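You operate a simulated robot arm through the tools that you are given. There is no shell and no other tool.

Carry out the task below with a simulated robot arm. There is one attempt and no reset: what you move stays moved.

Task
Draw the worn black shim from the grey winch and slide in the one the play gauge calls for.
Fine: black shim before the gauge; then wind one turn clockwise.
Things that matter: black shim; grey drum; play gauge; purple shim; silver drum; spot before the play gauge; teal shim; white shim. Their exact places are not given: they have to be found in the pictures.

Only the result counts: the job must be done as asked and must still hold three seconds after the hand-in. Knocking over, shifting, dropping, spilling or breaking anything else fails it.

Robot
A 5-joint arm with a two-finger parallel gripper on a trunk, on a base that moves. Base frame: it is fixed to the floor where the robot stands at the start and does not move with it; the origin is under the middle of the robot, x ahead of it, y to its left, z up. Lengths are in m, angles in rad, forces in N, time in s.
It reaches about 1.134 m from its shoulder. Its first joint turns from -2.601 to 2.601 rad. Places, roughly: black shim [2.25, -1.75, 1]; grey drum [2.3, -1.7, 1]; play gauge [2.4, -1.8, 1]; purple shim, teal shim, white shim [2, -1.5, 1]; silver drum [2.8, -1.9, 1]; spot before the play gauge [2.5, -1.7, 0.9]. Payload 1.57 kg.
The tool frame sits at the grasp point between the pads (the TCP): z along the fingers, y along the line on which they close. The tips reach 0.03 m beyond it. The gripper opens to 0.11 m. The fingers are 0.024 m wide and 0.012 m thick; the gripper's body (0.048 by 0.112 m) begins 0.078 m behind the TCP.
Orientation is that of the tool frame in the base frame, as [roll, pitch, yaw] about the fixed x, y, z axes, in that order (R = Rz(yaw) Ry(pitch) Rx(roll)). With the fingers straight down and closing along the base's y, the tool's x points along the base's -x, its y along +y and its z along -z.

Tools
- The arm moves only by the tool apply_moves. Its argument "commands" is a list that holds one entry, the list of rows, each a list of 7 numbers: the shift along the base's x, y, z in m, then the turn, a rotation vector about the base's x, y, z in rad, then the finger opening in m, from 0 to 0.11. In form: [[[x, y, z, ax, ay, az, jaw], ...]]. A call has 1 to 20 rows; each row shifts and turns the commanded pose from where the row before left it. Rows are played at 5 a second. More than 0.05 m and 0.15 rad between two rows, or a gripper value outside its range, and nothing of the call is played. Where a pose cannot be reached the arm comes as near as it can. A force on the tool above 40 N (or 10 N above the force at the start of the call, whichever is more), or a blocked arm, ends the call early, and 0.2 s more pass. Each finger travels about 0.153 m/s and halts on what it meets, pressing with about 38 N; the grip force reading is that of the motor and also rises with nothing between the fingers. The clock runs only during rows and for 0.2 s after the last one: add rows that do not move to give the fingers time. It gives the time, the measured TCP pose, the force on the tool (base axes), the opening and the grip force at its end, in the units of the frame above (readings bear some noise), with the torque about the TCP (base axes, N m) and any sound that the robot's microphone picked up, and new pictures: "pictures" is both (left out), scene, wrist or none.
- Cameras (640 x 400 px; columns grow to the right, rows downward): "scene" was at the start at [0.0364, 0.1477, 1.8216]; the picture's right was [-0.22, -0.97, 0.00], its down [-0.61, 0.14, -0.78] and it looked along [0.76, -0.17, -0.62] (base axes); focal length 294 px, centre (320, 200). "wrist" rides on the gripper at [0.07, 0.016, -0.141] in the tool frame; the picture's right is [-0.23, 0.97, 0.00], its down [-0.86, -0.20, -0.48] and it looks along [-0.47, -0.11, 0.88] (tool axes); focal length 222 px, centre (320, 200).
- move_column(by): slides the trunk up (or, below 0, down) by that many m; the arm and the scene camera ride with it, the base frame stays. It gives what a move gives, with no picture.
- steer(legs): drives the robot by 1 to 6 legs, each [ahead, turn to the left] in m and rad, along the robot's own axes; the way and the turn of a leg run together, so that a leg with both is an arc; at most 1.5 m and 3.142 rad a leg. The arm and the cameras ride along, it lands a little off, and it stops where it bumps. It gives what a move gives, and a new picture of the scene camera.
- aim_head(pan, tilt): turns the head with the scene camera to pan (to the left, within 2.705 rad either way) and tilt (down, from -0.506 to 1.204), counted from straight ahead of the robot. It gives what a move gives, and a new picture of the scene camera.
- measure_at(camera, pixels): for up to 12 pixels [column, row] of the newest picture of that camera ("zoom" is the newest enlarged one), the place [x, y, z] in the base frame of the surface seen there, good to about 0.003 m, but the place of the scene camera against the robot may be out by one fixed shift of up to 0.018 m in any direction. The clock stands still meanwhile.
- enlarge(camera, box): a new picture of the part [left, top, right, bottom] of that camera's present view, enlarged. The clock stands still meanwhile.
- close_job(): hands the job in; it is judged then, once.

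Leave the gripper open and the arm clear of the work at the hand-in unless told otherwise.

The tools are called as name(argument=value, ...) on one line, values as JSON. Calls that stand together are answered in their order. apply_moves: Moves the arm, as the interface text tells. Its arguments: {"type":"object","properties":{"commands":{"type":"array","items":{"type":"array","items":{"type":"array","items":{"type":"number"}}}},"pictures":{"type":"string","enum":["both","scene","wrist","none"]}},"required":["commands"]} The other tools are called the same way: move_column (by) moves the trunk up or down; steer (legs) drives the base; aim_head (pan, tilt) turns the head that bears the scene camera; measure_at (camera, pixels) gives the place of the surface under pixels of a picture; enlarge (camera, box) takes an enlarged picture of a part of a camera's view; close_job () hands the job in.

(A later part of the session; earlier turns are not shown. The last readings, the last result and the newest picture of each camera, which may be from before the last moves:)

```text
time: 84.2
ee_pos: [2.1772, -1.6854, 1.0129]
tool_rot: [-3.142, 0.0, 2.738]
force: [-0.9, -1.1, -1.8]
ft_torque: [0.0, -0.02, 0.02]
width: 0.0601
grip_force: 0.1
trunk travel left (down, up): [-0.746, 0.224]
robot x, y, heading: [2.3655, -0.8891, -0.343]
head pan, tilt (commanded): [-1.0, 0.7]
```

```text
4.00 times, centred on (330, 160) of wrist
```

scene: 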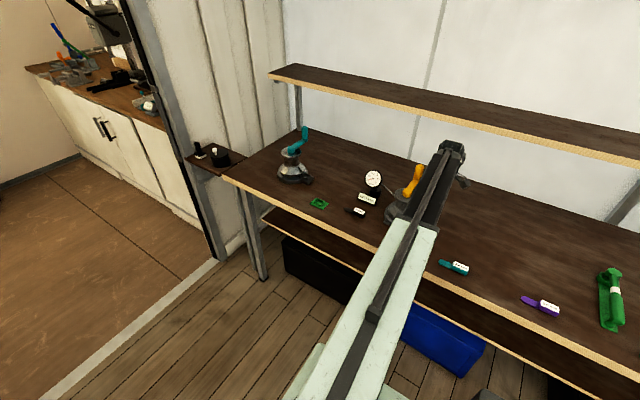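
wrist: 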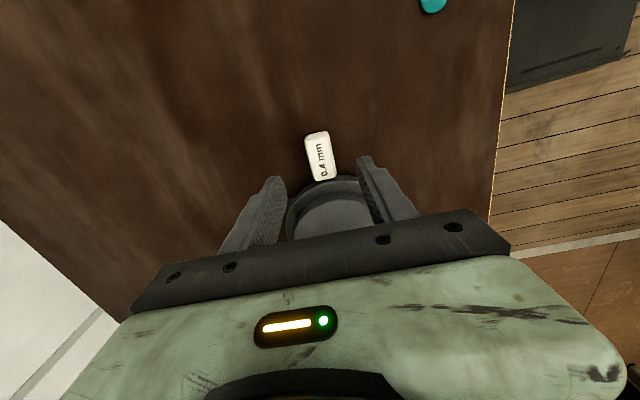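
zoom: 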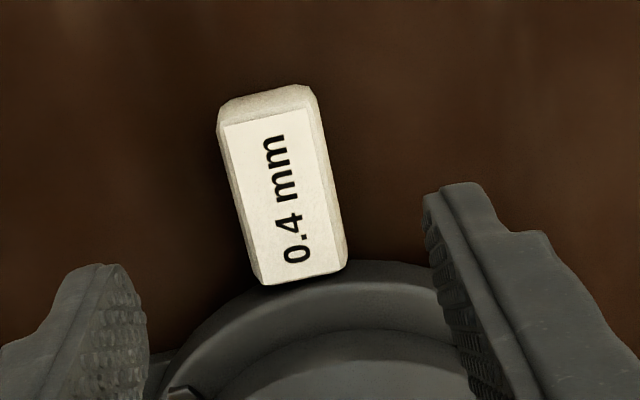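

The white shim is seated flush like the black one was. Next the crank: I raise to z≈1.2 and move over to view hub and knob from above.

move_column(by=0.19)

apply_moves(commands=[[[0.042, -0.015, 0, 0, 0, 0, 0.06], [0.042, -0.015, 0, 0, 0, 0, 0.06], [0.042, -0.015, 0, 0, 0, 0, 0.06], [0.042, -0.015, 0, 0, 0, 0, 0.06], [0, 0, 0, 0, 0, 0, 0.06]]], pictures="both")

```text
time: 86.3
ee_pos: [2.177, -1.6858, 1.2032]
tool_rot: [-3.14, 0.0, 2.737]
force: [0.1, 0.4, 0.4]
ft_torque: [-0.01, 0.04, -0.02]
width: 0.0598
grip_force: 0.0
trunk travel left (down, up): [-0.936, 0.034]
robot x, y, heading: [2.3665, -0.8864, -0.349]
head pan, tilt (commanded): [-1.0, 0.7]
```

```text
time: 87.5
ee_pos: [2.3463, -1.749, 1.2035]
tool_rot: [3.14, 0.002, 2.736]
force: [0.5, 0.2, 0.1]
ft_torque: [-0.03, 0.01, 0.03]
width: 0.06
grip_force: 0.0
trunk travel left (down, up): [-0.936, 0.034]
robot x, y, heading: [2.3669, -0.8889, -0.345]
head pan, tilt (commanded): [-1.0, 0.7]
```

scene: 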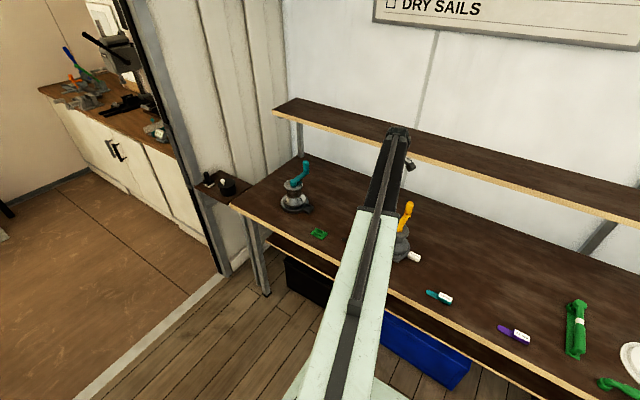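
wrist: 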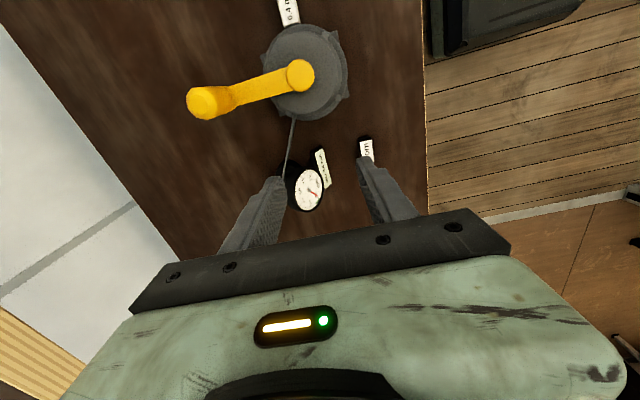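

Great view of the crank from above: hub at (300,75), knob at (207,102). I enlarge and measure them.

enlarge(camera="wrist", box=[170, 10, 370, 135])

measure_at(camera="wrist", pixels=[[300, 75], [291, 80], [309, 70], [300, 65], [205, 104], [200, 95], [215, 100], [205, 112], [195, 104], [260, 88], [225, 97], [330, 60]])

```text
3.20 times, centred on (270, 72) of wrist
```

zoom: 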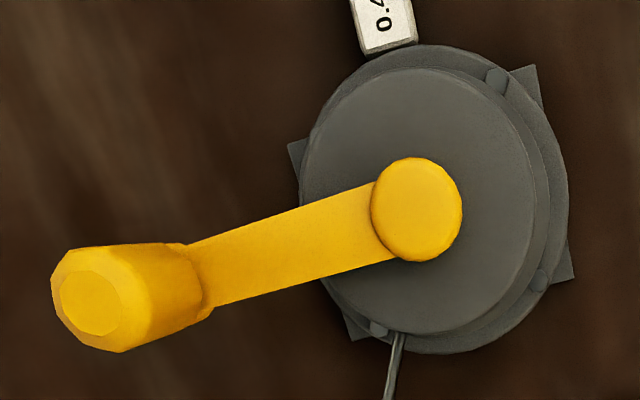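

```text
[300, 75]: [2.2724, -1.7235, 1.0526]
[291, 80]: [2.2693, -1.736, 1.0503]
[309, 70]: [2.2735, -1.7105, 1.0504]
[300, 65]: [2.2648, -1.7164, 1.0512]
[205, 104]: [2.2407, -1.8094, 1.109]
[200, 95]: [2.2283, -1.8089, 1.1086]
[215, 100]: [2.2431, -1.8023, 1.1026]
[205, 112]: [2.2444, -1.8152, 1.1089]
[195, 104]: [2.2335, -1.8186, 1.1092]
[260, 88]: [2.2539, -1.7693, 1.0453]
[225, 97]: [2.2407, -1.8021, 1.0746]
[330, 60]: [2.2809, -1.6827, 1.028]
```

Hub axis ≈(2.272,-1.723), knob top ≈(2.236,-1.8155, z 1.109), crank radius ≈0.099 m. I move above the knob at the same height and check alignment.

apply_moves(commands=[[[-0.0367, -0.0225, 0, 0, 0, 0, 0.06], [-0.0367, -0.0225, 0, 0, 0, 0, 0.06], [-0.0367, -0.0225, 0, 0, 0, 0, 0.06], [0, 0, 0, 0, 0, 0, 0.06]]], pictures="wrist")

enlarge(camera="wrist", box=[240, 100, 400, 200])

```text
time: 88.5
ee_pos: [2.2414, -1.7846, 1.203]
tool_rot: [-3.139, 0.001, 2.737]
force: [-0.9, 0.0, -0.9]
ft_torque: [-0.01, 0.0, 0.0]
width: 0.0601
grip_force: 0.0
out of reach, approached as far as the arm can: row 3
trunk travel left (down, up): [-0.936, 0.034]
robot x, y, heading: [2.3688, -0.8879, -0.349]
head pan, tilt (commanded): [-1.0, 0.7]
```

wrist: 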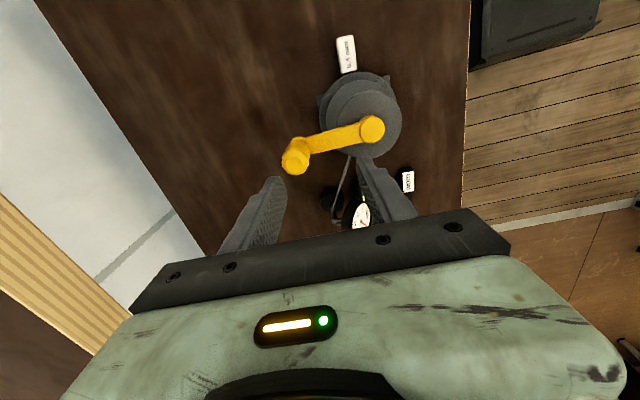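

```text
4.00 times, centred on (320, 150) of wrist
```

zoom: 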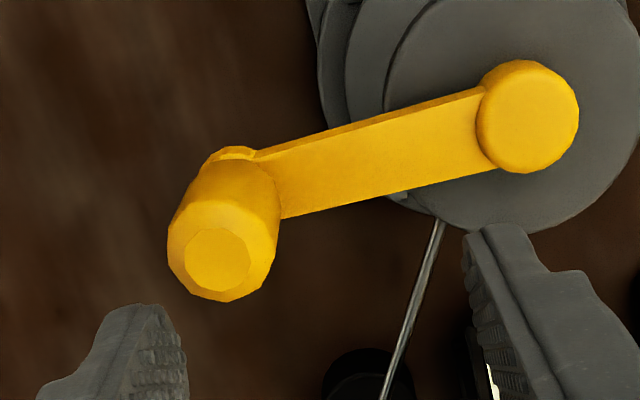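

The arm stopped at (2.241,-1.785): full reach with fingers down is about 0.91 m, so I must bring the base ~5 cm closer to the bench. First I retract the arm to (2.27,-1.63) at the same height.

apply_moves(commands=[[[0.007, 0.0387, 0, 0, 0, 0, 0.06], [0.007, 0.0387, 0, 0, 0, 0, 0.06], [0.007, 0.0387, 0, 0, 0, 0, 0.06], [0.007, 0.0387, 0, 0, 0, 0, 0.06], [0, 0, 0, 0, 0, 0, 0.06]]], pictures="none")

steer(legs=[[0, -0.23], [0.2, 0], [0, 0.23]])

```text
time: 89.7
ee_pos: [2.2709, -1.6324, 1.2031]
tool_rot: [3.141, 0.0, 2.736]
force: [0.2, 0.4, -0.4]
ft_torque: [0.02, 0.0, 0.03]
width: 0.06
grip_force: 0.0
out of reach, approached as far as the arm can: row 1
trunk travel left (down, up): [-0.936, 0.034]
robot x, y, heading: [2.3649, -0.8875, -0.349]
head pan, tilt (commanded): [-1.0, 0.7]
```

```text
time: 93.0
ee_pos: [2.4504, -1.7419, 1.2027]
tool_rot: [-3.141, 0.001, 2.75]
force: [-1.1, 1.0, 0.2]
ft_torque: [-0.01, -0.01, 0.06]
width: 0.06
grip_force: 0.1
trunk travel left (down, up): [-0.936, 0.034]
robot x, y, heading: [2.5396, -0.993, -0.341]
head pan, tilt (commanded): [-1.0, 0.7]
```

scene: 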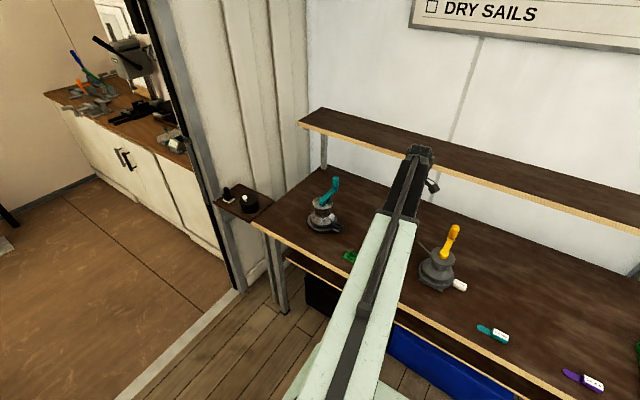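

Base is now closer (hub at ~0.78 m). I move above the knob again at (2.236,-1.8155).

apply_moves(commands=[[[-0.0428, -0.0147, 0, 0, 0, 0, 0.06], [-0.0428, -0.0147, 0, 0, 0, 0, 0.06], [-0.0428, -0.0147, 0, 0, 0, 0, 0.06], [-0.0428, -0.0147, 0, 0, 0, 0, 0.06], [-0.0428, -0.0147, 0, 0, 0, 0, 0.06], [0, 0, 0, 0, 0, 0, 0.06], [0, 0, 0, 0, 0, 0, 0.06]]], pictures="both")

enlarge(camera="wrist", box=[240, 80, 400, 180])

```text
time: 94.6
ee_pos: [2.2363, -1.8124, 1.2036]
tool_rot: [-3.142, 0.001, 2.748]
force: [0.3, 0.6, -0.6]
ft_torque: [0.04, 0.01, 0.01]
width: 0.0602
grip_force: 0.0
trunk travel left (down, up): [-0.936, 0.034]
robot x, y, heading: [2.5349, -0.9928, -0.343]
head pan, tilt (commanded): [-1.0, 0.7]
```

scene: 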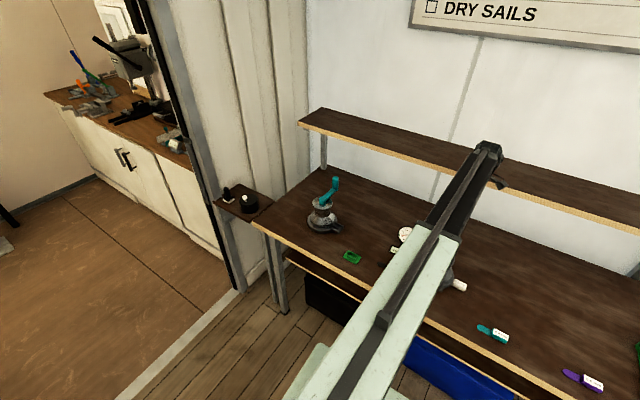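
wrist: 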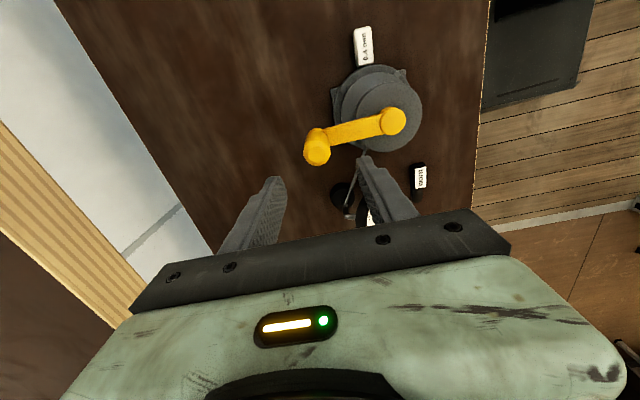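

```text
4.00 times, centred on (320, 130) of wrist
```

zoom: 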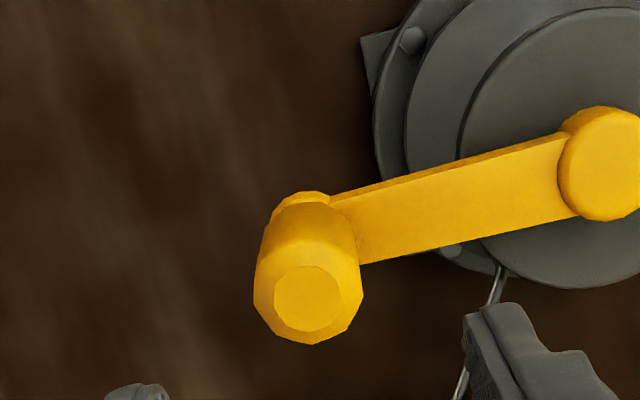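

Knob is at (2.2345,-1.8155), close to TCP. I take a better look at the hub's centre from this pose.

enlarge(camera="wrist", box=[340, 80, 436, 140])

measure_at(camera="wrist", pixels=[[394, 120], [391, 122], [397, 118], [317, 154], [313, 154], [321, 154], [317, 150], [360, 132], [340, 138], [325, 140]])

apply_moves(commands=[[[0, 0, 0, 0, 0, 0, 0.06]]], pictures="none")

```text
6.67 times, centred on (388, 110) of wrist
```

zoom: 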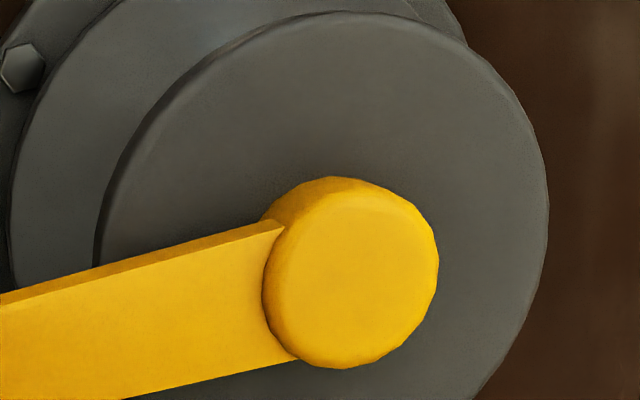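

```text
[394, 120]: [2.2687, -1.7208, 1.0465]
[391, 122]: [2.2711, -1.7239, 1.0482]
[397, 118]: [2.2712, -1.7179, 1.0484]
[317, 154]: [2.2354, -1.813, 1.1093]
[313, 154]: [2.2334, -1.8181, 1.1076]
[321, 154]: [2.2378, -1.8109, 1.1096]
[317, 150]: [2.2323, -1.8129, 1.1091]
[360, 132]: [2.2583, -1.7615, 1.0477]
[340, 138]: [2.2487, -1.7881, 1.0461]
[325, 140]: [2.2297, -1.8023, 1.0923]
```

```text
time: 95.0
ee_pos: [2.2374, -1.8134, 1.2022]
tool_rot: [3.141, 0.0, 2.748]
force: [-0.3, -0.5, 0.4]
ft_torque: [-0.02, 0.02, 0.02]
width: 0.06
grip_force: 0.1
trunk travel left (down, up): [-0.936, 0.034]
robot x, y, heading: [2.5372, -0.9939, -0.34]
head pan, tilt (commanded): [-1.0, 0.7]
```

Hub (2.2715,-1.724), knob (2.2346,-1.816): r≈0.099 m, start angle -111.9°. I centre on the knob and lower to z≈1.095 (tips ~1.065, above the crank arm at 1.048).

apply_moves(commands=[[[-0.0022, -0.0031, 0, 0, 0, 0, 0.06], [0, 0, 0, 0, 0, 0, 0.06]]], pictures="none")

move_column(by=-0.06)

apply_moves(commands=[[[0, 0, 0, 0, 0, 0, 0.06]]], pictures="wrist")

enlarge(camera="wrist", box=[240, 120, 400, 220])

```text
time: 95.6
ee_pos: [2.2327, -1.8166, 1.2036]
tool_rot: [-3.142, 0.0, 2.75]
force: [-0.5, 0.1, -0.1]
ft_torque: [-0.04, 0.01, 0.01]
width: 0.0599
grip_force: 0.0
trunk travel left (down, up): [-0.936, 0.034]
robot x, y, heading: [2.5359, -0.9962, -0.341]
head pan, tilt (commanded): [-1.0, 0.7]
```

```text
time: 96.6
ee_pos: [2.2339, -1.8161, 1.1432]
tool_rot: [3.14, -0.002, 2.749]
force: [-0.1, -0.6, -0.4]
ft_torque: [-0.02, 0.03, 0.02]
width: 0.0601
grip_force: 0.0
trunk travel left (down, up): [-0.876, 0.094]
robot x, y, heading: [2.5369, -0.9931, -0.345]
head pan, tilt (commanded): [-1.0, 0.7]
```

```text
time: 97.0
ee_pos: [2.2344, -1.8165, 1.143]
tool_rot: [3.141, 0.001, 2.749]
force: [-0.5, 0.3, -0.7]
ft_torque: [0.02, -0.01, 0.0]
width: 0.0599
grip_force: 0.0
trunk travel left (down, up): [-0.876, 0.094]
robot x, y, heading: [2.5347, -0.9961, -0.345]
head pan, tilt (commanded): [-1.0, 0.7]
```

wrist: 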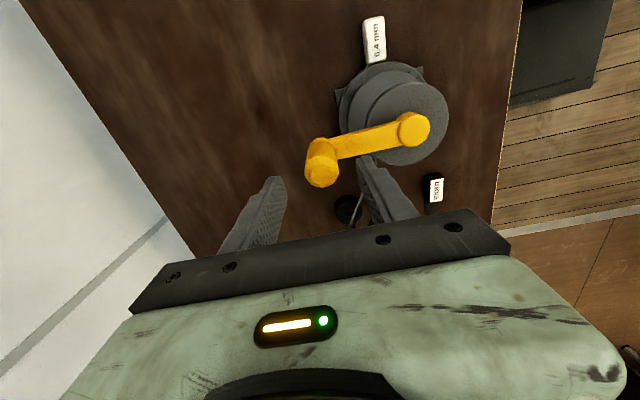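

```text
4.00 times, centred on (320, 170) of wrist
```

zoom: 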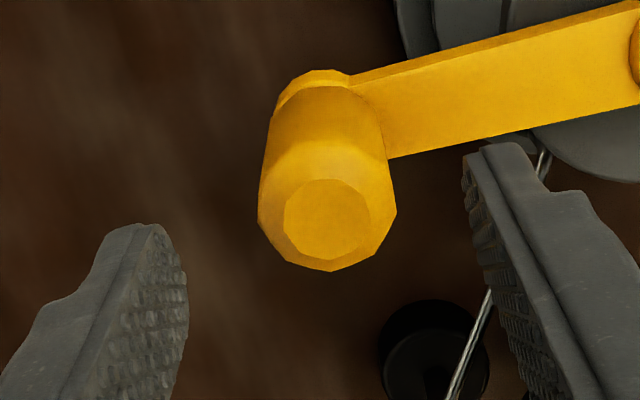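

Centred within 1 mm. Lowering 0.048 m to grip height and closing on the knob.

move_column(by=-0.048)

apply_moves(commands=[[[0, 0, 0, 0, 0, 0, 0.045], [0, 0, 0, 0, 0, 0, 0.035], [0, 0, 0, 0, 0, 0, 0.025], [0, 0, 0, 0, 0, 0, 0.02], [0, 0, 0, 0, 0, 0, 0.02]]], pictures="both")

```text
time: 97.9
ee_pos: [2.2338, -1.8168, 1.0952]
tool_rot: [3.141, 0.002, 2.749]
force: [0.0, -0.5, -0.4]
ft_torque: [0.03, 0.0, -0.01]
width: 0.06
grip_force: 0.0
trunk travel left (down, up): [-0.828, 0.142]
robot x, y, heading: [2.5389, -0.9942, -0.343]
head pan, tilt (commanded): [-1.0, 0.7]
```

```text
time: 99.1
ee_pos: [2.2335, -1.8162, 1.0951]
tool_rot: [3.141, 0.0, 2.747]
force: [5.3, 14.3, -12.3]
ft_torque: [-0.18, 0.13, 0.01]
width: 0.0317
grip_force: 40.0
trunk travel left (down, up): [-0.828, 0.142]
robot x, y, heading: [2.5389, -0.9906, -0.348]
head pan, tilt (commanded): [-1.0, 0.7]
```

scene: 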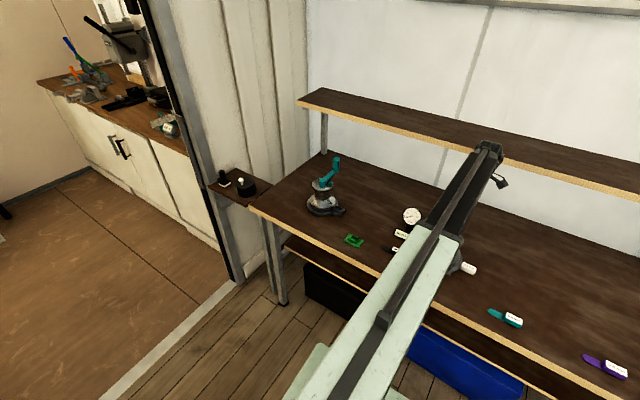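
wrist: 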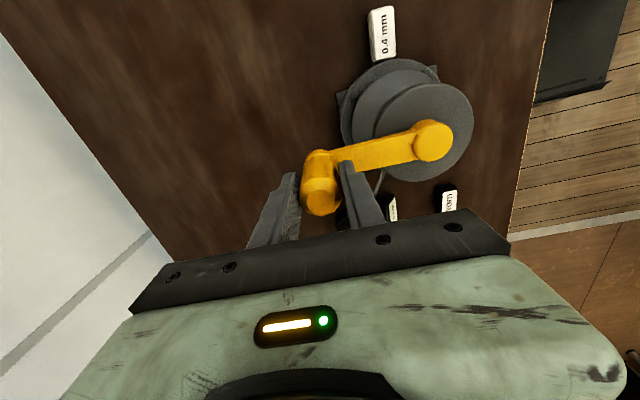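

Gripped (width 0.0317). A radial force of ~15 N toward the aisle shows I'm ~1 mm off; I nudge 1 mm along (0.38,0.92) and read again.

apply_moves(commands=[[[0.0004, 0.0009, 0, 0, 0, 0, 0.02], [0, 0, 0, 0, 0, 0, 0.02]]], pictures="none")

```text
time: 99.7
ee_pos: [2.2334, -1.8154, 1.0954]
tool_rot: [-3.14, 0.0, 2.749]
force: [4.4, 10.7, -8.7]
ft_torque: [0.31, -0.05, 0.02]
width: 0.0317
grip_force: 40.7
trunk travel left (down, up): [-0.828, 0.142]
robot x, y, heading: [2.5369, -0.9946, -0.341]
head pan, tilt (commanded): [-1.0, 0.7]
```

Stiffness is about 4 N/mm, so I shift ~2.8 mm more to relieve it.

apply_moves(commands=[[[0.0005, 0.0013, 0, 0, 0, 0, 0.02], [0.0005, 0.0013, 0, 0, 0, 0, 0.02], [0, 0, 0, 0, 0, 0, 0.02]]], pictures="none")

```text
time: 100.6
ee_pos: [2.2336, -1.8155, 1.0956]
tool_rot: [-3.134, 0.001, 2.75]
force: [-3.1, -8.3, 16.3]
ft_torque: [1.17, -0.64, -0.03]
width: 0.0319
grip_force: 40.4
trunk travel left (down, up): [-0.828, 0.142]
robot x, y, heading: [2.5414, -0.994, -0.347]
head pan, tilt (commanded): [-1.0, 0.7]
stopped in row 3: the force on the tool passed its limit at 43 N (the readings are from after the stop); the commanded pose is now the measured one
```

That overshot (force limit hit; the commanded pose is now the measured one). Remaining force is small (-9 N); I nudge back 0.5 mm and read.

apply_moves(commands=[[[-0.0002, -0.0005, 0, 0, 0, 0, 0.02], [0, 0, 0, 0, 0, 0, 0.02]]], pictures="wrist")

```text
time: 101.2
ee_pos: [2.233, -1.8151, 1.0963]
tool_rot: [-3.134, 0.0, 2.749]
force: [-3.9, -6.1, 12.2]
ft_torque: [0.71, -0.45, 0.01]
width: 0.0317
grip_force: 40.0
trunk travel left (down, up): [-0.828, 0.142]
robot x, y, heading: [2.5369, -0.9926, -0.34]
head pan, tilt (commanded): [-1.0, 0.7]
```

wrist: 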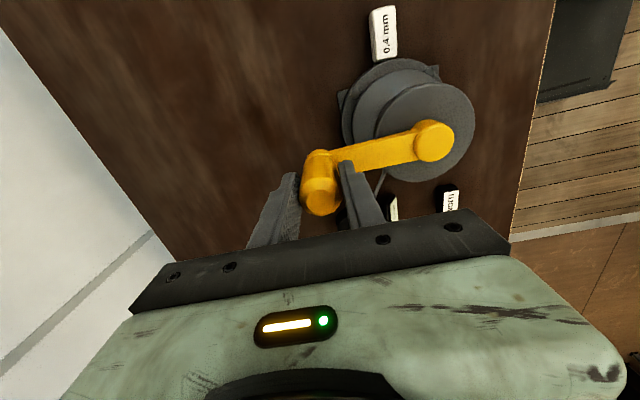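

Gripping the rigid knob makes the coupling stiff, so instead I'll push it round with closed fingers from behind (tolerant to small errors). First open, raise 6 cm, and undo the tiny tool tilt.

apply_moves(commands=[[[0, 0, 0, 0, 0, 0, 0.035], [0, 0, 0, 0, 0, 0, 0.05], [0, 0, 0, 0.007, -0.0029, 0, 0.06], [0, 0, 0, 0, 0, 0, 0.06]]], pictures="none")

move_column(by=0.06)

apply_moves(commands=[[[0, 0, 0, 0, 0, 0, 0.06]]], pictures="wrist")

enlarge(camera="wrist", box=[260, 100, 460, 225])

```text
time: 102.2
ee_pos: [2.235, -1.8163, 1.0946]
tool_rot: [3.14, 0.002, 2.749]
force: [-0.2, 0.5, -0.1]
ft_torque: [0.01, 0.03, 0.0]
width: 0.06
grip_force: 0.0
trunk travel left (down, up): [-0.828, 0.142]
robot x, y, heading: [2.5385, -0.9919, -0.343]
head pan, tilt (commanded): [-1.0, 0.7]
```

```text
time: 103.2
ee_pos: [2.2347, -1.8154, 1.1547]
tool_rot: [3.141, 0.0, 2.748]
force: [-1.0, 0.8, 0.9]
ft_torque: [0.01, 0.04, -0.04]
width: 0.0598
grip_force: 0.0
trunk travel left (down, up): [-0.888, 0.082]
robot x, y, heading: [2.5384, -0.9911, -0.34]
head pan, tilt (commanded): [-1.0, 0.7]
```

```text
time: 103.6
ee_pos: [2.2346, -1.8158, 1.1552]
tool_rot: [3.139, 0.0, 2.748]
force: [-0.7, 0.9, 0.2]
ft_torque: [-0.02, 0.0, -0.03]
width: 0.0599
grip_force: 0.0
trunk travel left (down, up): [-0.888, 0.082]
robot x, y, heading: [2.5351, -0.9906, -0.345]
head pan, tilt (commanded): [-1.0, 0.7]
```

wrist: 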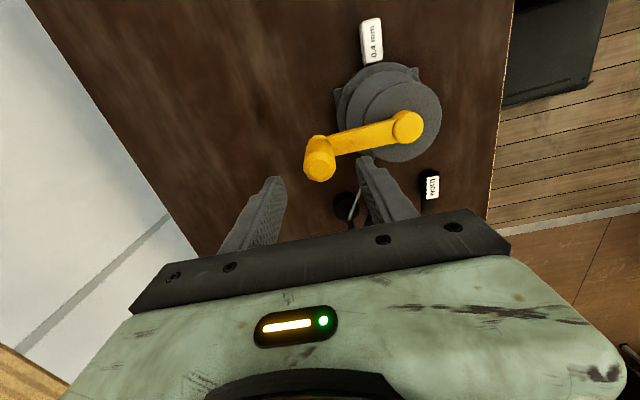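

```text
3.20 times, centred on (360, 162) of wrist
```

zoom: 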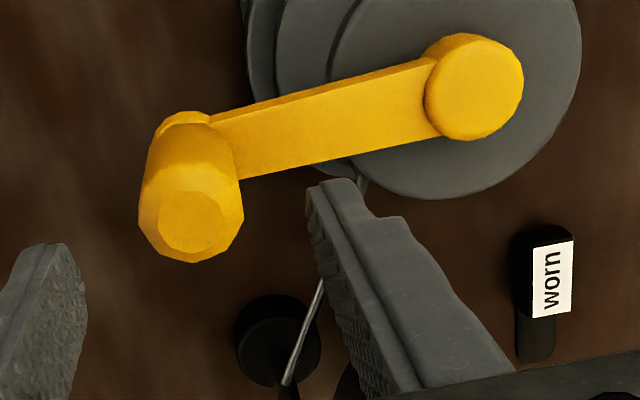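

Released and raised. The knob is unchanged. Now I move to the counter-clockwise (far, +d) side of the knob at (2.278,-1.826), closing the fingers.

apply_moves(commands=[[[0.022, -0.0053, 0, 0, 0, 0, 0.03], [0.022, -0.0053, 0, 0, 0, 0, 0.0], [0, 0, 0, 0, 0, 0, 0.0], [0, 0, 0, 0, 0, 0, 0.0]]], pictures="wrist")

enlarge(camera="wrist", box=[230, 80, 430, 205])

```text
time: 104.6
ee_pos: [2.2781, -1.8239, 1.156]
tool_rot: [-3.141, 0.0, 2.749]
force: [0.5, 0.4, 0.6]
ft_torque: [0.01, 0.01, -0.01]
width: 0.0001
grip_force: 20.8
trunk travel left (down, up): [-0.888, 0.082]
robot x, y, heading: [2.5343, -0.9948, -0.344]
head pan, tilt (commanded): [-1.0, 0.7]
```

wrist: 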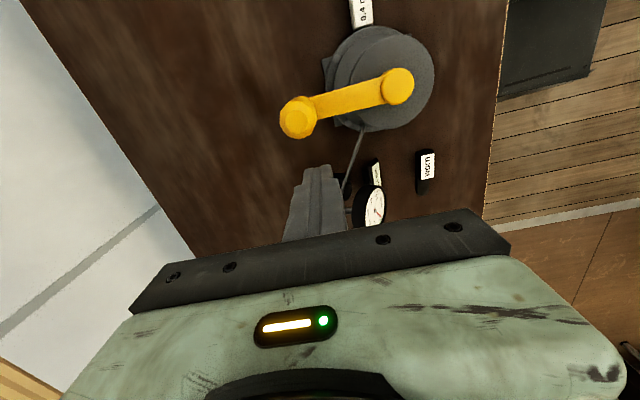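

```text
3.20 times, centred on (330, 142) of wrist
```

zoom: 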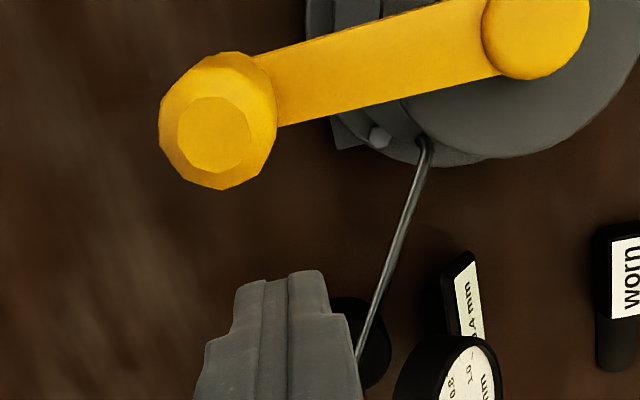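

Fingers closed, clear of knob and gauge. Lower 0.06 m so the fingertips (z≈1.065) stand beside the knob.

move_column(by=-0.06)

apply_moves(commands=[[[-0.009, 0.0017, 0, 0, 0, 0, 0.0], [-0.009, 0.0029, 0, 0, 0, 0, 0.0], [-0.009, 0.0038, 0, 0, 0, 0, 0.0]]], pictures="wrist")

```text
time: 105.6
ee_pos: [2.2785, -1.8246, 1.0962]
tool_rot: [3.139, 0.0, 2.749]
force: [0.0, 0.4, 0.1]
ft_torque: [0.02, -0.04, 0.02]
width: 0.0
grip_force: 20.7
trunk travel left (down, up): [-0.828, 0.142]
robot x, y, heading: [2.5371, -0.992, -0.342]
head pan, tilt (commanded): [-1.0, 0.7]
```

```text
time: 106.4
ee_pos: [2.252, -1.816, 1.0963]
tool_rot: [3.141, 0.001, 2.748]
force: [-0.4, 0.4, 0.3]
ft_torque: [0.01, -0.02, -0.01]
width: 0.0
grip_force: 21.7
trunk travel left (down, up): [-0.828, 0.142]
robot x, y, heading: [2.5375, -0.9928, -0.343]
head pan, tilt (commanded): [-1.0, 0.7]
```

wrist: 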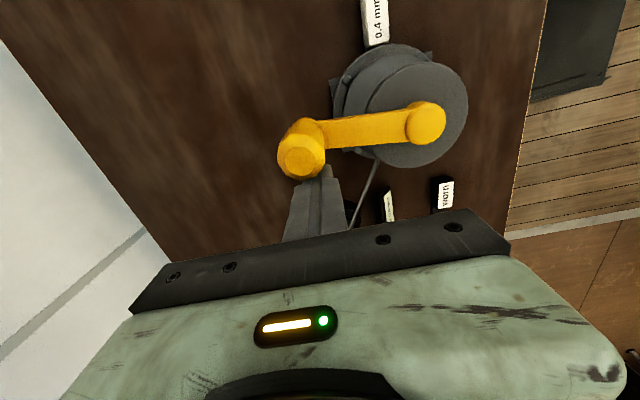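

The knob moves easily (force ~0). I continue pushing clockwise along the circle, first to peg angle -140°, then check.

apply_moves(commands=[[[-0.0072, -0.0005, 0, 0, 0, 0, 0.0], [-0.0072, -0.0005, 0, 0, 0, 0, 0.0], [-0.0078, 0.0036, 0, 0, 0, 0, 0.0], [-0.0078, 0.0037, 0, 0, 0, 0, 0.0], [-0.0071, 0.0049, 0, 0, 0, 0, 0.0], [-0.007, 0.005, 0, 0, 0, 0, 0.0], [-0.0061, 0.0061, 0, 0, 0, 0, 0.0], [-0.0061, 0.0061, 0, 0, 0, 0, 0.0], [0, 0, 0, 0, 0, 0, 0]]], pictures="both")

```text
time: 108.4
ee_pos: [2.1961, -1.7868, 1.0952]
tool_rot: [3.141, 0.001, 2.749]
force: [0.6, 0.6, 0.7]
ft_torque: [-0.02, -0.04, 0.05]
width: 0.0
grip_force: 21.0
trunk travel left (down, up): [-0.828, 0.142]
robot x, y, heading: [2.5383, -0.9937, -0.345]
head pan, tilt (commanded): [-1.0, 0.7]
```

scene: 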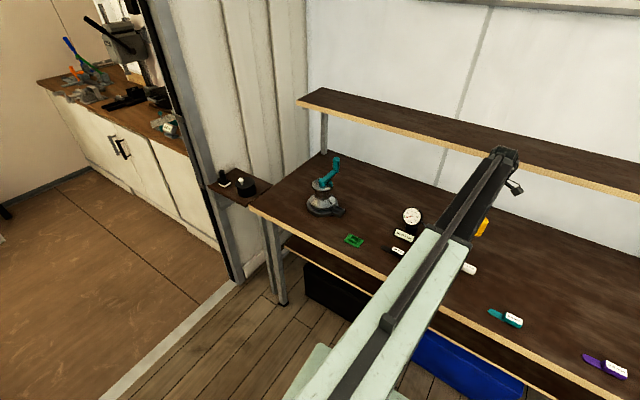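
wrist: 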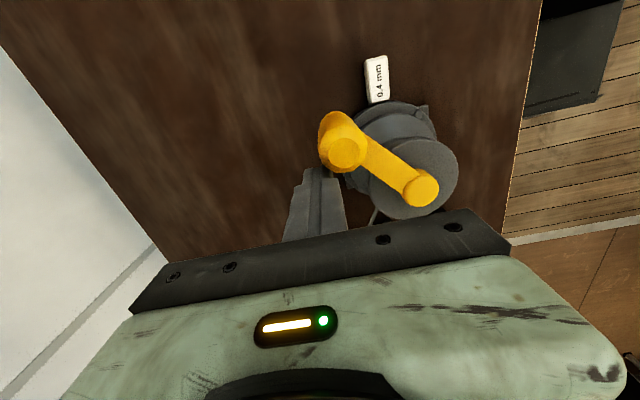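

The crank follows well (knob at wrist (345,150), finger behind it). I continue from -140° to -210°.

apply_moves(commands=[[[-0.0052, 0.0069, 0, 0, 0, 0, 0.0], [-0.0047, 0.0072, 0, 0, 0, 0, 0.0], [-0.0039, 0.0077, 0, 0, 0, 0, 0.0], [-0.0034, 0.0079, 0, 0, 0, 0, 0.0], [-0.0026, 0.0082, 0, 0, 0, 0, 0.0], [-0.0019, 0.0085, 0, 0, 0, 0, 0.0], [-0.0011, 0.0086, 0, 0, 0, 0, 0.0], [-0.0004, 0.0086, 0, 0, 0, 0, 0.0], [0.0004, 0.0086, 0, 0, 0, 0, 0.0], [0.0011, 0.0086, 0, 0, 0, 0, 0.0], [0.0019, 0.0085, 0, 0, 0, 0, 0.0], [0.0026, 0.0082, 0, 0, 0, 0, 0.0], [0.0034, 0.0079, 0, 0, 0, 0, 0.0], [0.0039, 0.0077, 0, 0, 0, 0, 0.0], [0, 0, 0, 0, 0, 0, 0]]], pictures="both")

```text
time: 111.6
ee_pos: [2.1841, -1.6736, 1.0955]
tool_rot: [3.14, 0.0, 2.75]
force: [0.2, -0.1, -1.4]
ft_torque: [0.0, 0.0, -0.01]
width: 0.0003
grip_force: 21.3
trunk travel left (down, up): [-0.828, 0.142]
robot x, y, heading: [2.5407, -0.9944, -0.34]
head pan, tilt (commanded): [-1.0, 0.7]
```

scene: 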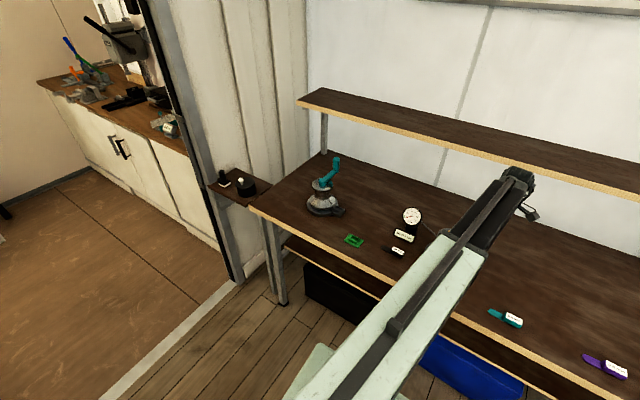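
wrist: 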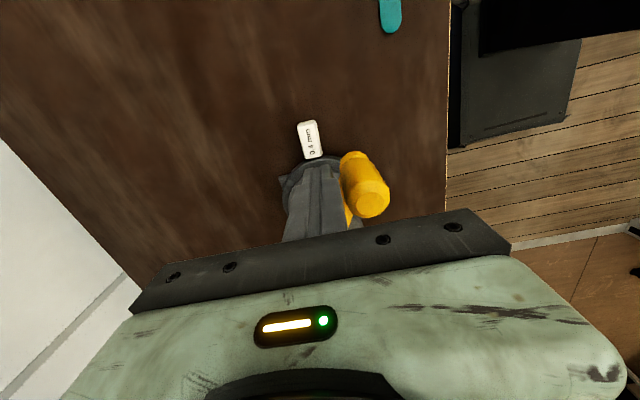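

Knob stays ahead of the finger. Continue from -210° to -280°.

apply_moves(commands=[[[0.0046, 0.0073, 0, 0, 0, 0, 0.0], [0.0053, 0.0068, 0, 0, 0, 0, 0.0], [0.0058, 0.0064, 0, 0, 0, 0, 0.0], [0.0064, 0.0058, 0, 0, 0, 0, 0.0], [0.0068, 0.0053, 0, 0, 0, 0, 0.0], [0.0073, 0.0046, 0, 0, 0, 0, 0.0], [0.0077, 0.004, 0, 0, 0, 0, 0.0], [0.0079, 0.0033, 0, 0, 0, 0, 0.0], [0.0083, 0.0026, 0, 0, 0, 0, 0.0], [0.0084, 0.0019, 0, 0, 0, 0, 0.0], [0.0086, 0.0011, 0, 0, 0, 0, 0.0], [0.0086, 0.0004, 0, 0, 0, 0, 0.0], [0.0086, -0.0004, 0, 0, 0, 0, 0.0], [0.0086, -0.0011, 0, 0, 0, 0, 0.0], [0, 0, 0, 0, 0, 0, 0]]], pictures="both")

```text
time: 114.8
ee_pos: [2.2892, -1.6239, 1.0957]
tool_rot: [3.139, 0.001, 2.749]
force: [-1.2, 0.8, 0.4]
ft_torque: [-0.01, 0.01, -0.02]
width: 0.0002
grip_force: 21.2
trunk travel left (down, up): [-0.828, 0.142]
robot x, y, heading: [2.5353, -0.9894, -0.344]
head pan, tilt (commanded): [-1.0, 0.7]
```

scene: 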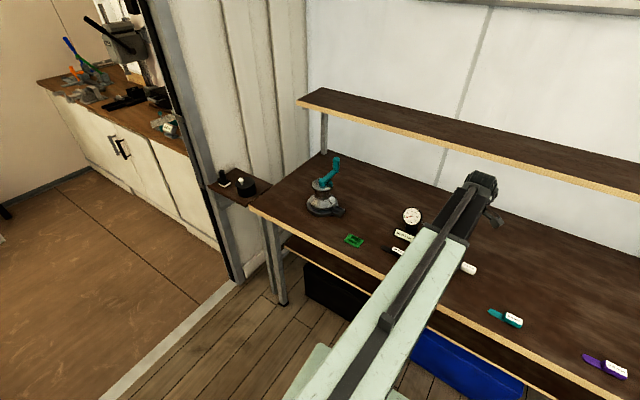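
wrist: 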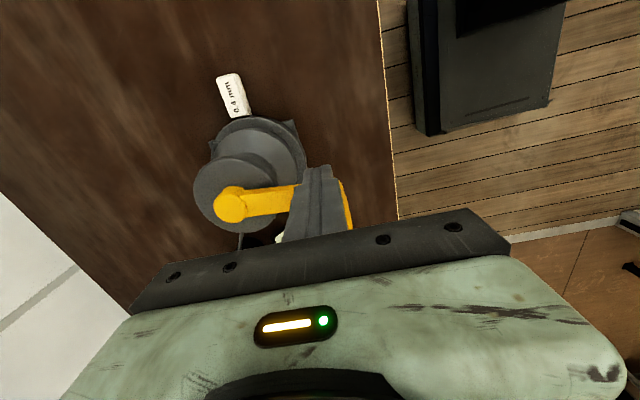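

All good. I raise 5 mm for extra clearance over the gauge (top ≈1.055) and continue from -280° to -350°.

move_column(by=0.005)

apply_moves(commands=[[[0.0084, -0.0032, 0, 0, 0, 0, 0.0], [0.0083, -0.0026, 0, 0, 0, 0, 0.0], [0.0079, -0.0033, 0, 0, 0, 0, 0.0], [0.0077, -0.004, 0, 0, 0, 0, 0.0], [0.0073, -0.0046, 0, 0, 0, 0, 0.0], [0.0068, -0.0053, 0, 0, 0, 0, 0.0], [0.0064, -0.0058, 0, 0, 0, 0, 0.0], [0.0058, -0.0064, 0, 0, 0, 0, 0.0], [0.0053, -0.0068, 0, 0, 0, 0, 0.0], [0.0046, -0.0073, 0, 0, 0, 0, 0.0], [0.004, -0.0077, 0, 0, 0, 0, 0.0], [0.0033, -0.0079, 0, 0, 0, 0, 0.0], [0.0026, -0.0083, 0, 0, 0, 0, 0.0], [0.0019, -0.0084, 0, 0, 0, 0, 0.0], [0, 0, 0, 0, 0, 0, 0]]], pictures="both")

```text
time: 115.3
ee_pos: [2.2885, -1.6257, 1.1001]
tool_rot: [3.14, 0.0, 2.749]
force: [1.2, 0.2, -0.1]
ft_torque: [-0.01, -0.01, 0.0]
width: 0.0002
grip_force: 21.2
trunk travel left (down, up): [-0.833, 0.137]
robot x, y, heading: [2.5348, -0.9945, -0.347]
head pan, tilt (commanded): [-1.0, 0.7]
```

```text
time: 118.5
ee_pos: [2.3719, -1.7077, 1.0995]
tool_rot: [3.14, 0.001, 2.749]
force: [0.8, 0.4, 0.2]
ft_torque: [-0.02, 0.02, 0.0]
width: 0.0
grip_force: 21.2
trunk travel left (down, up): [-0.833, 0.137]
robot x, y, heading: [2.5366, -0.9919, -0.345]
head pan, tilt (commanded): [-1.0, 0.7]
```

scene: 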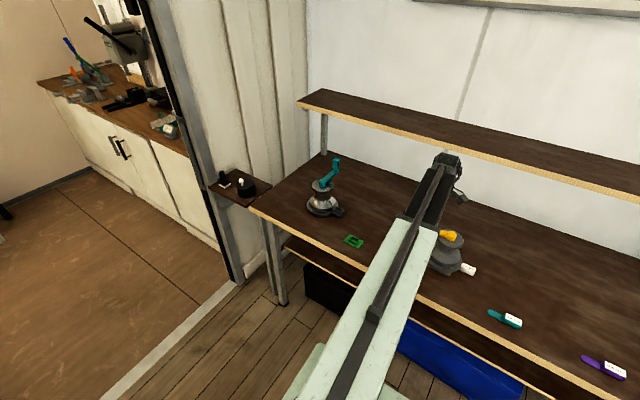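
wrist: 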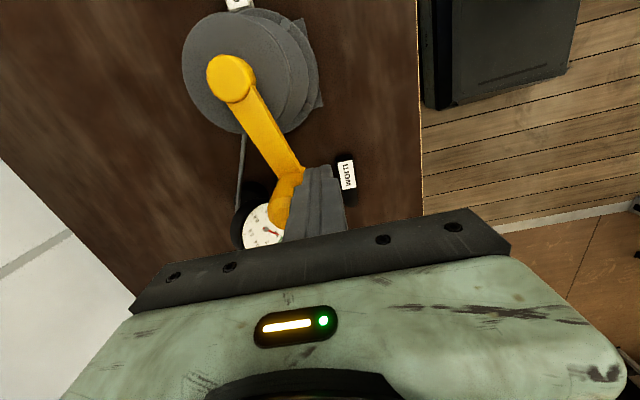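

The crank is past three quarters. I continue from -350° to -420°, with a small inward correction.

apply_moves(commands=[[[0.0, -0.0086, 0, 0, 0, 0, 0.0], [-0.0004, -0.0086, 0, 0, 0, 0, 0.0], [-0.0007, -0.0086, 0, 0, 0, 0, 0.0], [-0.0013, -0.0086, 0, 0, 0, 0, 0.0], [-0.0019, -0.0084, 0, 0, 0, 0, 0.0], [-0.0026, -0.0083, 0, 0, 0, 0, 0.0], [-0.0033, -0.0079, 0, 0, 0, 0, 0.0], [-0.004, -0.0077, 0, 0, 0, 0, 0.0], [-0.0046, -0.0073, 0, 0, 0, 0, 0.0], [-0.0053, -0.0068, 0, 0, 0, 0, 0.0], [-0.0058, -0.0064, 0, 0, 0, 0, 0.0], [-0.0064, -0.0058, 0, 0, 0, 0, 0.0], [-0.0068, -0.0053, 0, 0, 0, 0, 0.0], [-0.0073, -0.0046, 0, 0, 0, 0, 0.0], [0, 0, 0, 0, 0, 0, 0]]], pictures="both")

```text
time: 121.7
ee_pos: [2.3169, -1.8097, 1.0993]
tool_rot: [3.14, 0.0, 2.749]
force: [0.1, 0.5, 0.6]
ft_torque: [0.02, -0.01, 0.0]
width: 0.0
grip_force: 21.4
trunk travel left (down, up): [-0.833, 0.137]
robot x, y, heading: [2.5359, -0.993, -0.342]
head pan, tilt (commanded): [-1.0, 0.7]
```

scene: 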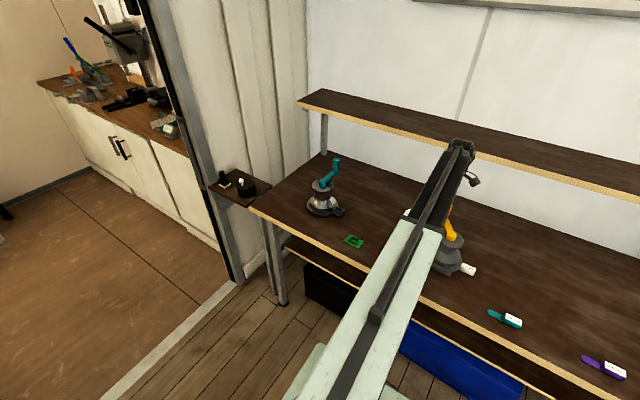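
wrist: 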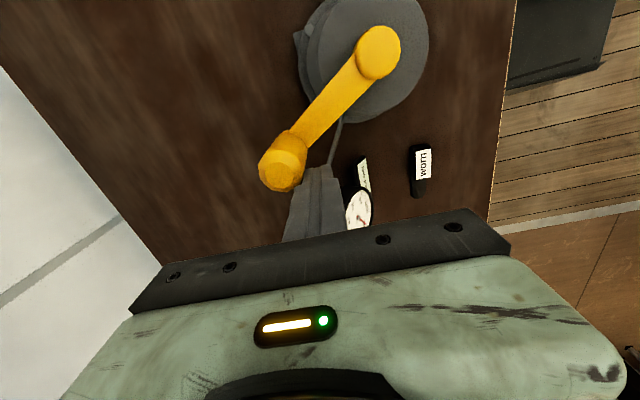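

Close to the end. I enlarge to compute the knob's present angle.

enlarge(camera="wrist", box=[240, 10, 440, 210])

measure_at(camera="wrist", pixels=[[380, 52], [285, 168], [280, 170], [350, 92], [320, 125], [300, 150]])

```text
2.00 times, centred on (340, 110) of wrist
```

zoom: 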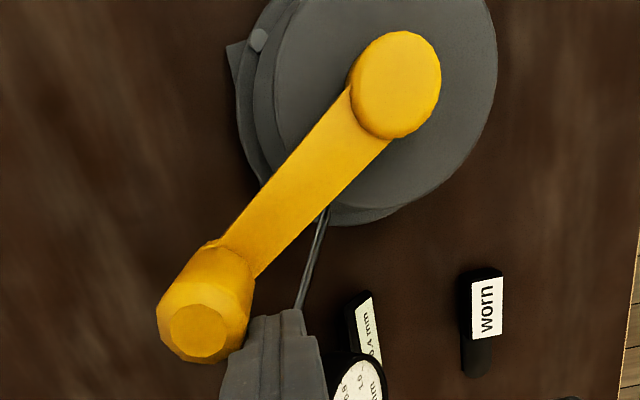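

```text
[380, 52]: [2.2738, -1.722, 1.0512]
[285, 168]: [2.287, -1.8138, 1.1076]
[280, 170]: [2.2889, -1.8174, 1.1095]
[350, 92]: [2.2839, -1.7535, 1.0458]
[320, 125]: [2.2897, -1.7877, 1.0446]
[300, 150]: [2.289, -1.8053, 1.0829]
```

Knob is at ≈ -80.6° (target -111.9°, i.e. 31° to go), lag ≈18.6°. I push to peg angle -450° and recheck.

apply_moves(commands=[[[-0.0067, -0.0054, 0, 0, 0, 0, 0.0], [-0.0081, -0.0031, 0, 0, 0, 0, 0.0], [-0.0083, -0.0023, 0, 0, 0, 0, 0.0], [-0.0085, -0.0015, 0, 0, 0, 0, 0.0], [-0.0086, -0.0009, 0, 0, 0, 0, 0.0], [-0.0052, -0.0001, 0, 0, 0, 0, 0.0], [0, 0, 0, 0, 0, 0, 0]]], pictures="wrist")

enlarge(camera="wrist", box=[240, 60, 480, 210])

```text
time: 123.3
ee_pos: [2.275, -1.8228, 1.1003]
tool_rot: [3.139, 0.0, 2.75]
force: [1.1, 0.3, 0.6]
ft_torque: [-0.01, 0.03, 0.0]
width: 0.0
grip_force: 21.7
trunk travel left (down, up): [-0.833, 0.137]
robot x, y, heading: [2.5364, -0.991, -0.344]
head pan, tilt (commanded): [-1.0, 0.7]
```

wrist: 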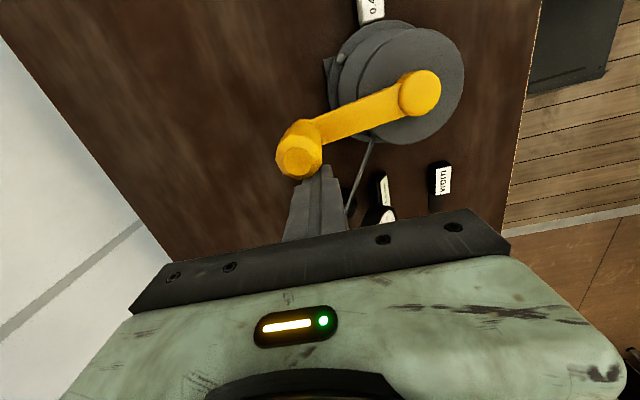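

```text
2.67 times, centred on (360, 135) of wrist
```

zoom: 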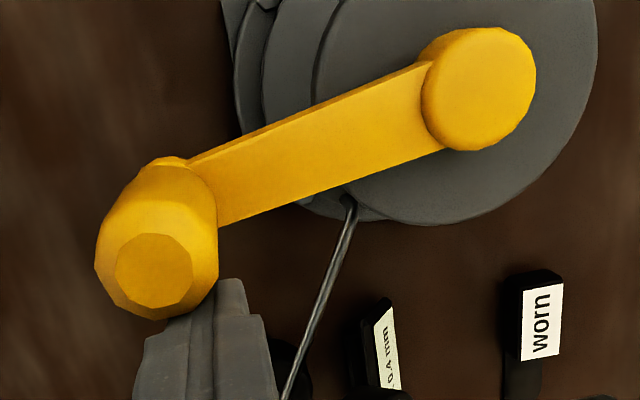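

Knob at ≈ -105.7°; 6° to go. I push 11 mm more in two rows, then check.

apply_moves(commands=[[[-0.0056, 0.0001, 0, 0, 0, 0, 0.0], [-0.0056, 0.0003, 0, 0, 0, 0, 0.0], [0, 0, 0, 0, 0, 0, 0]]], pictures="wrist")

enlarge(camera="wrist", box=[240, 60, 480, 210])

```text
time: 124.1
ee_pos: [2.2622, -1.8233, 1.0994]
tool_rot: [3.14, 0.0, 2.75]
force: [-0.2, 0.1, 0.5]
ft_torque: [0.04, -0.03, 0.0]
width: 0.0
grip_force: 21.9
trunk travel left (down, up): [-0.833, 0.137]
robot x, y, heading: [2.5374, -0.9947, -0.34]
head pan, tilt (commanded): [-1.0, 0.7]
```

wrist: 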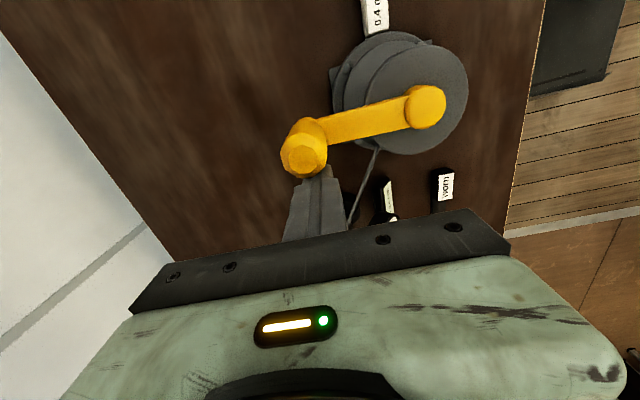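

```text
2.67 times, centred on (360, 135) of wrist
```

zoom: 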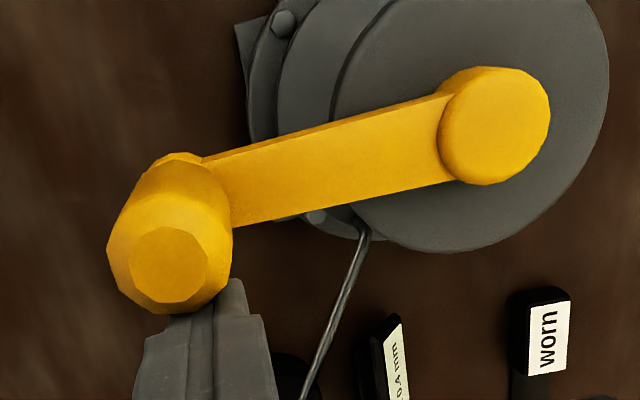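

Knob is back at ≈ -112.5°, i.e. one full clockwise turn. I back the fingers away from the knob, raise, and then check everything.

apply_moves(commands=[[[0.008, -0.001, 0, 0, 0, 0, 0.0], [0.01, -0.001, 0, 0, 0, 0, 0.0], [0, 0, 0, 0, 0, 0, 0]]], pictures="none")

move_column(by=0.1)

apply_moves(commands=[[[0.035, 0.035, 0, 0, 0, 0, 0.03], [0.035, 0.035, 0, 0, 0, 0, 0.06], [0.035, 0.035, 0, 0, 0, 0, 0.06], [0.04, 0.02, 0, 0, 0, 0, 0.06], [0.04, 0.01, 0, 0, 0, 0, 0.06], [0, 0, 0, 0, 0, 0, 0.06]]], pictures="both")

```text
time: 124.9
ee_pos: [2.281, -1.8239, 1.0998]
tool_rot: [3.141, 0.0, 2.749]
force: [-0.9, 1.1, 0.2]
ft_torque: [-0.01, 0.0, -0.02]
width: 0.0001
grip_force: 21.3
trunk travel left (down, up): [-0.833, 0.137]
robot x, y, heading: [2.5385, -0.993, -0.337]
head pan, tilt (commanded): [-1.0, 0.7]
```

```text
time: 126.3
ee_pos: [2.2807, -1.8236, 1.1996]
tool_rot: [3.139, -0.001, 2.748]
force: [-0.1, 0.5, 0.1]
ft_torque: [0.02, 0.01, 0.05]
width: 0.0
grip_force: 21.4
trunk travel left (down, up): [-0.933, 0.037]
robot x, y, heading: [2.5349, -0.9933, -0.339]
head pan, tilt (commanded): [-1.0, 0.7]
```

```text
time: 127.7
ee_pos: [2.4669, -1.6877, 1.2019]
tool_rot: [3.138, -0.001, 2.747]
force: [0.3, -0.3, -0.4]
ft_torque: [0.01, 0.0, 0.0]
width: 0.0599
grip_force: 0.1
trunk travel left (down, up): [-0.933, 0.037]
robot x, y, heading: [2.5352, -0.9941, -0.344]
head pan, tilt (commanded): [-1.0, 0.7]
```

scene: 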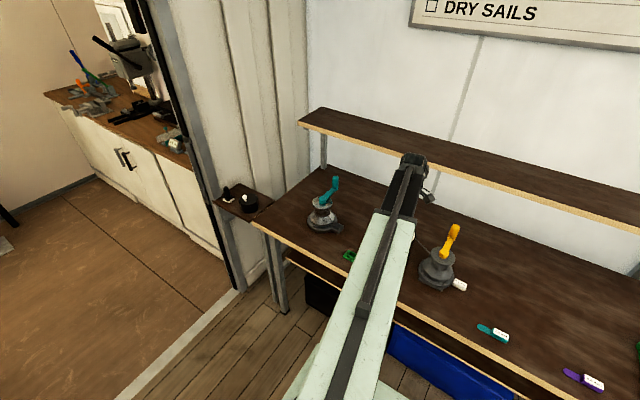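
wrist: 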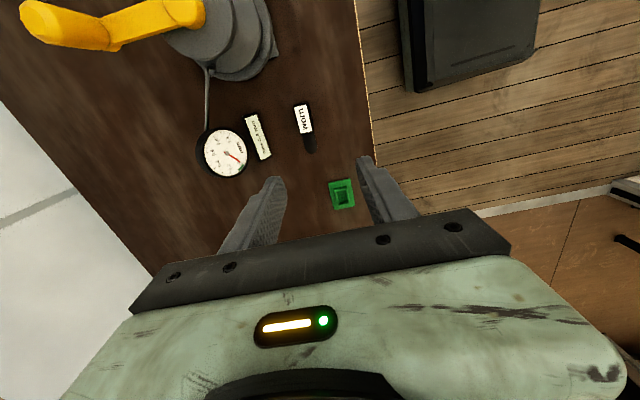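

The needle has moved. I enlarge the gauge and winch to read it.

enlarge(camera="wrist", box=[190, 90, 350, 190])

enlarge(camera="scene", box=[400, 200, 520, 310])

```text
4.00 times, centred on (270, 140) of wrist
```

zoom: 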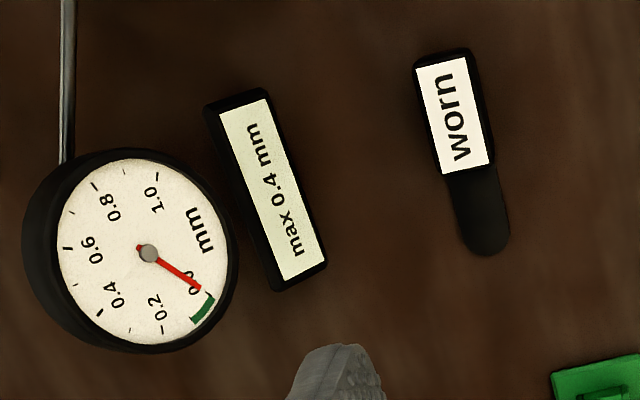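

```text
3.64 times, centred on (460, 255) of scene
```

zoom: 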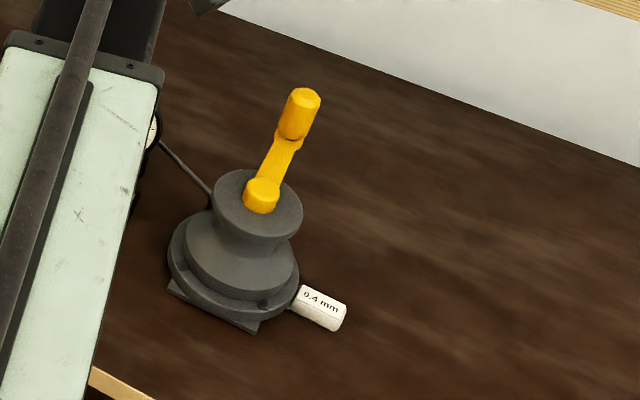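

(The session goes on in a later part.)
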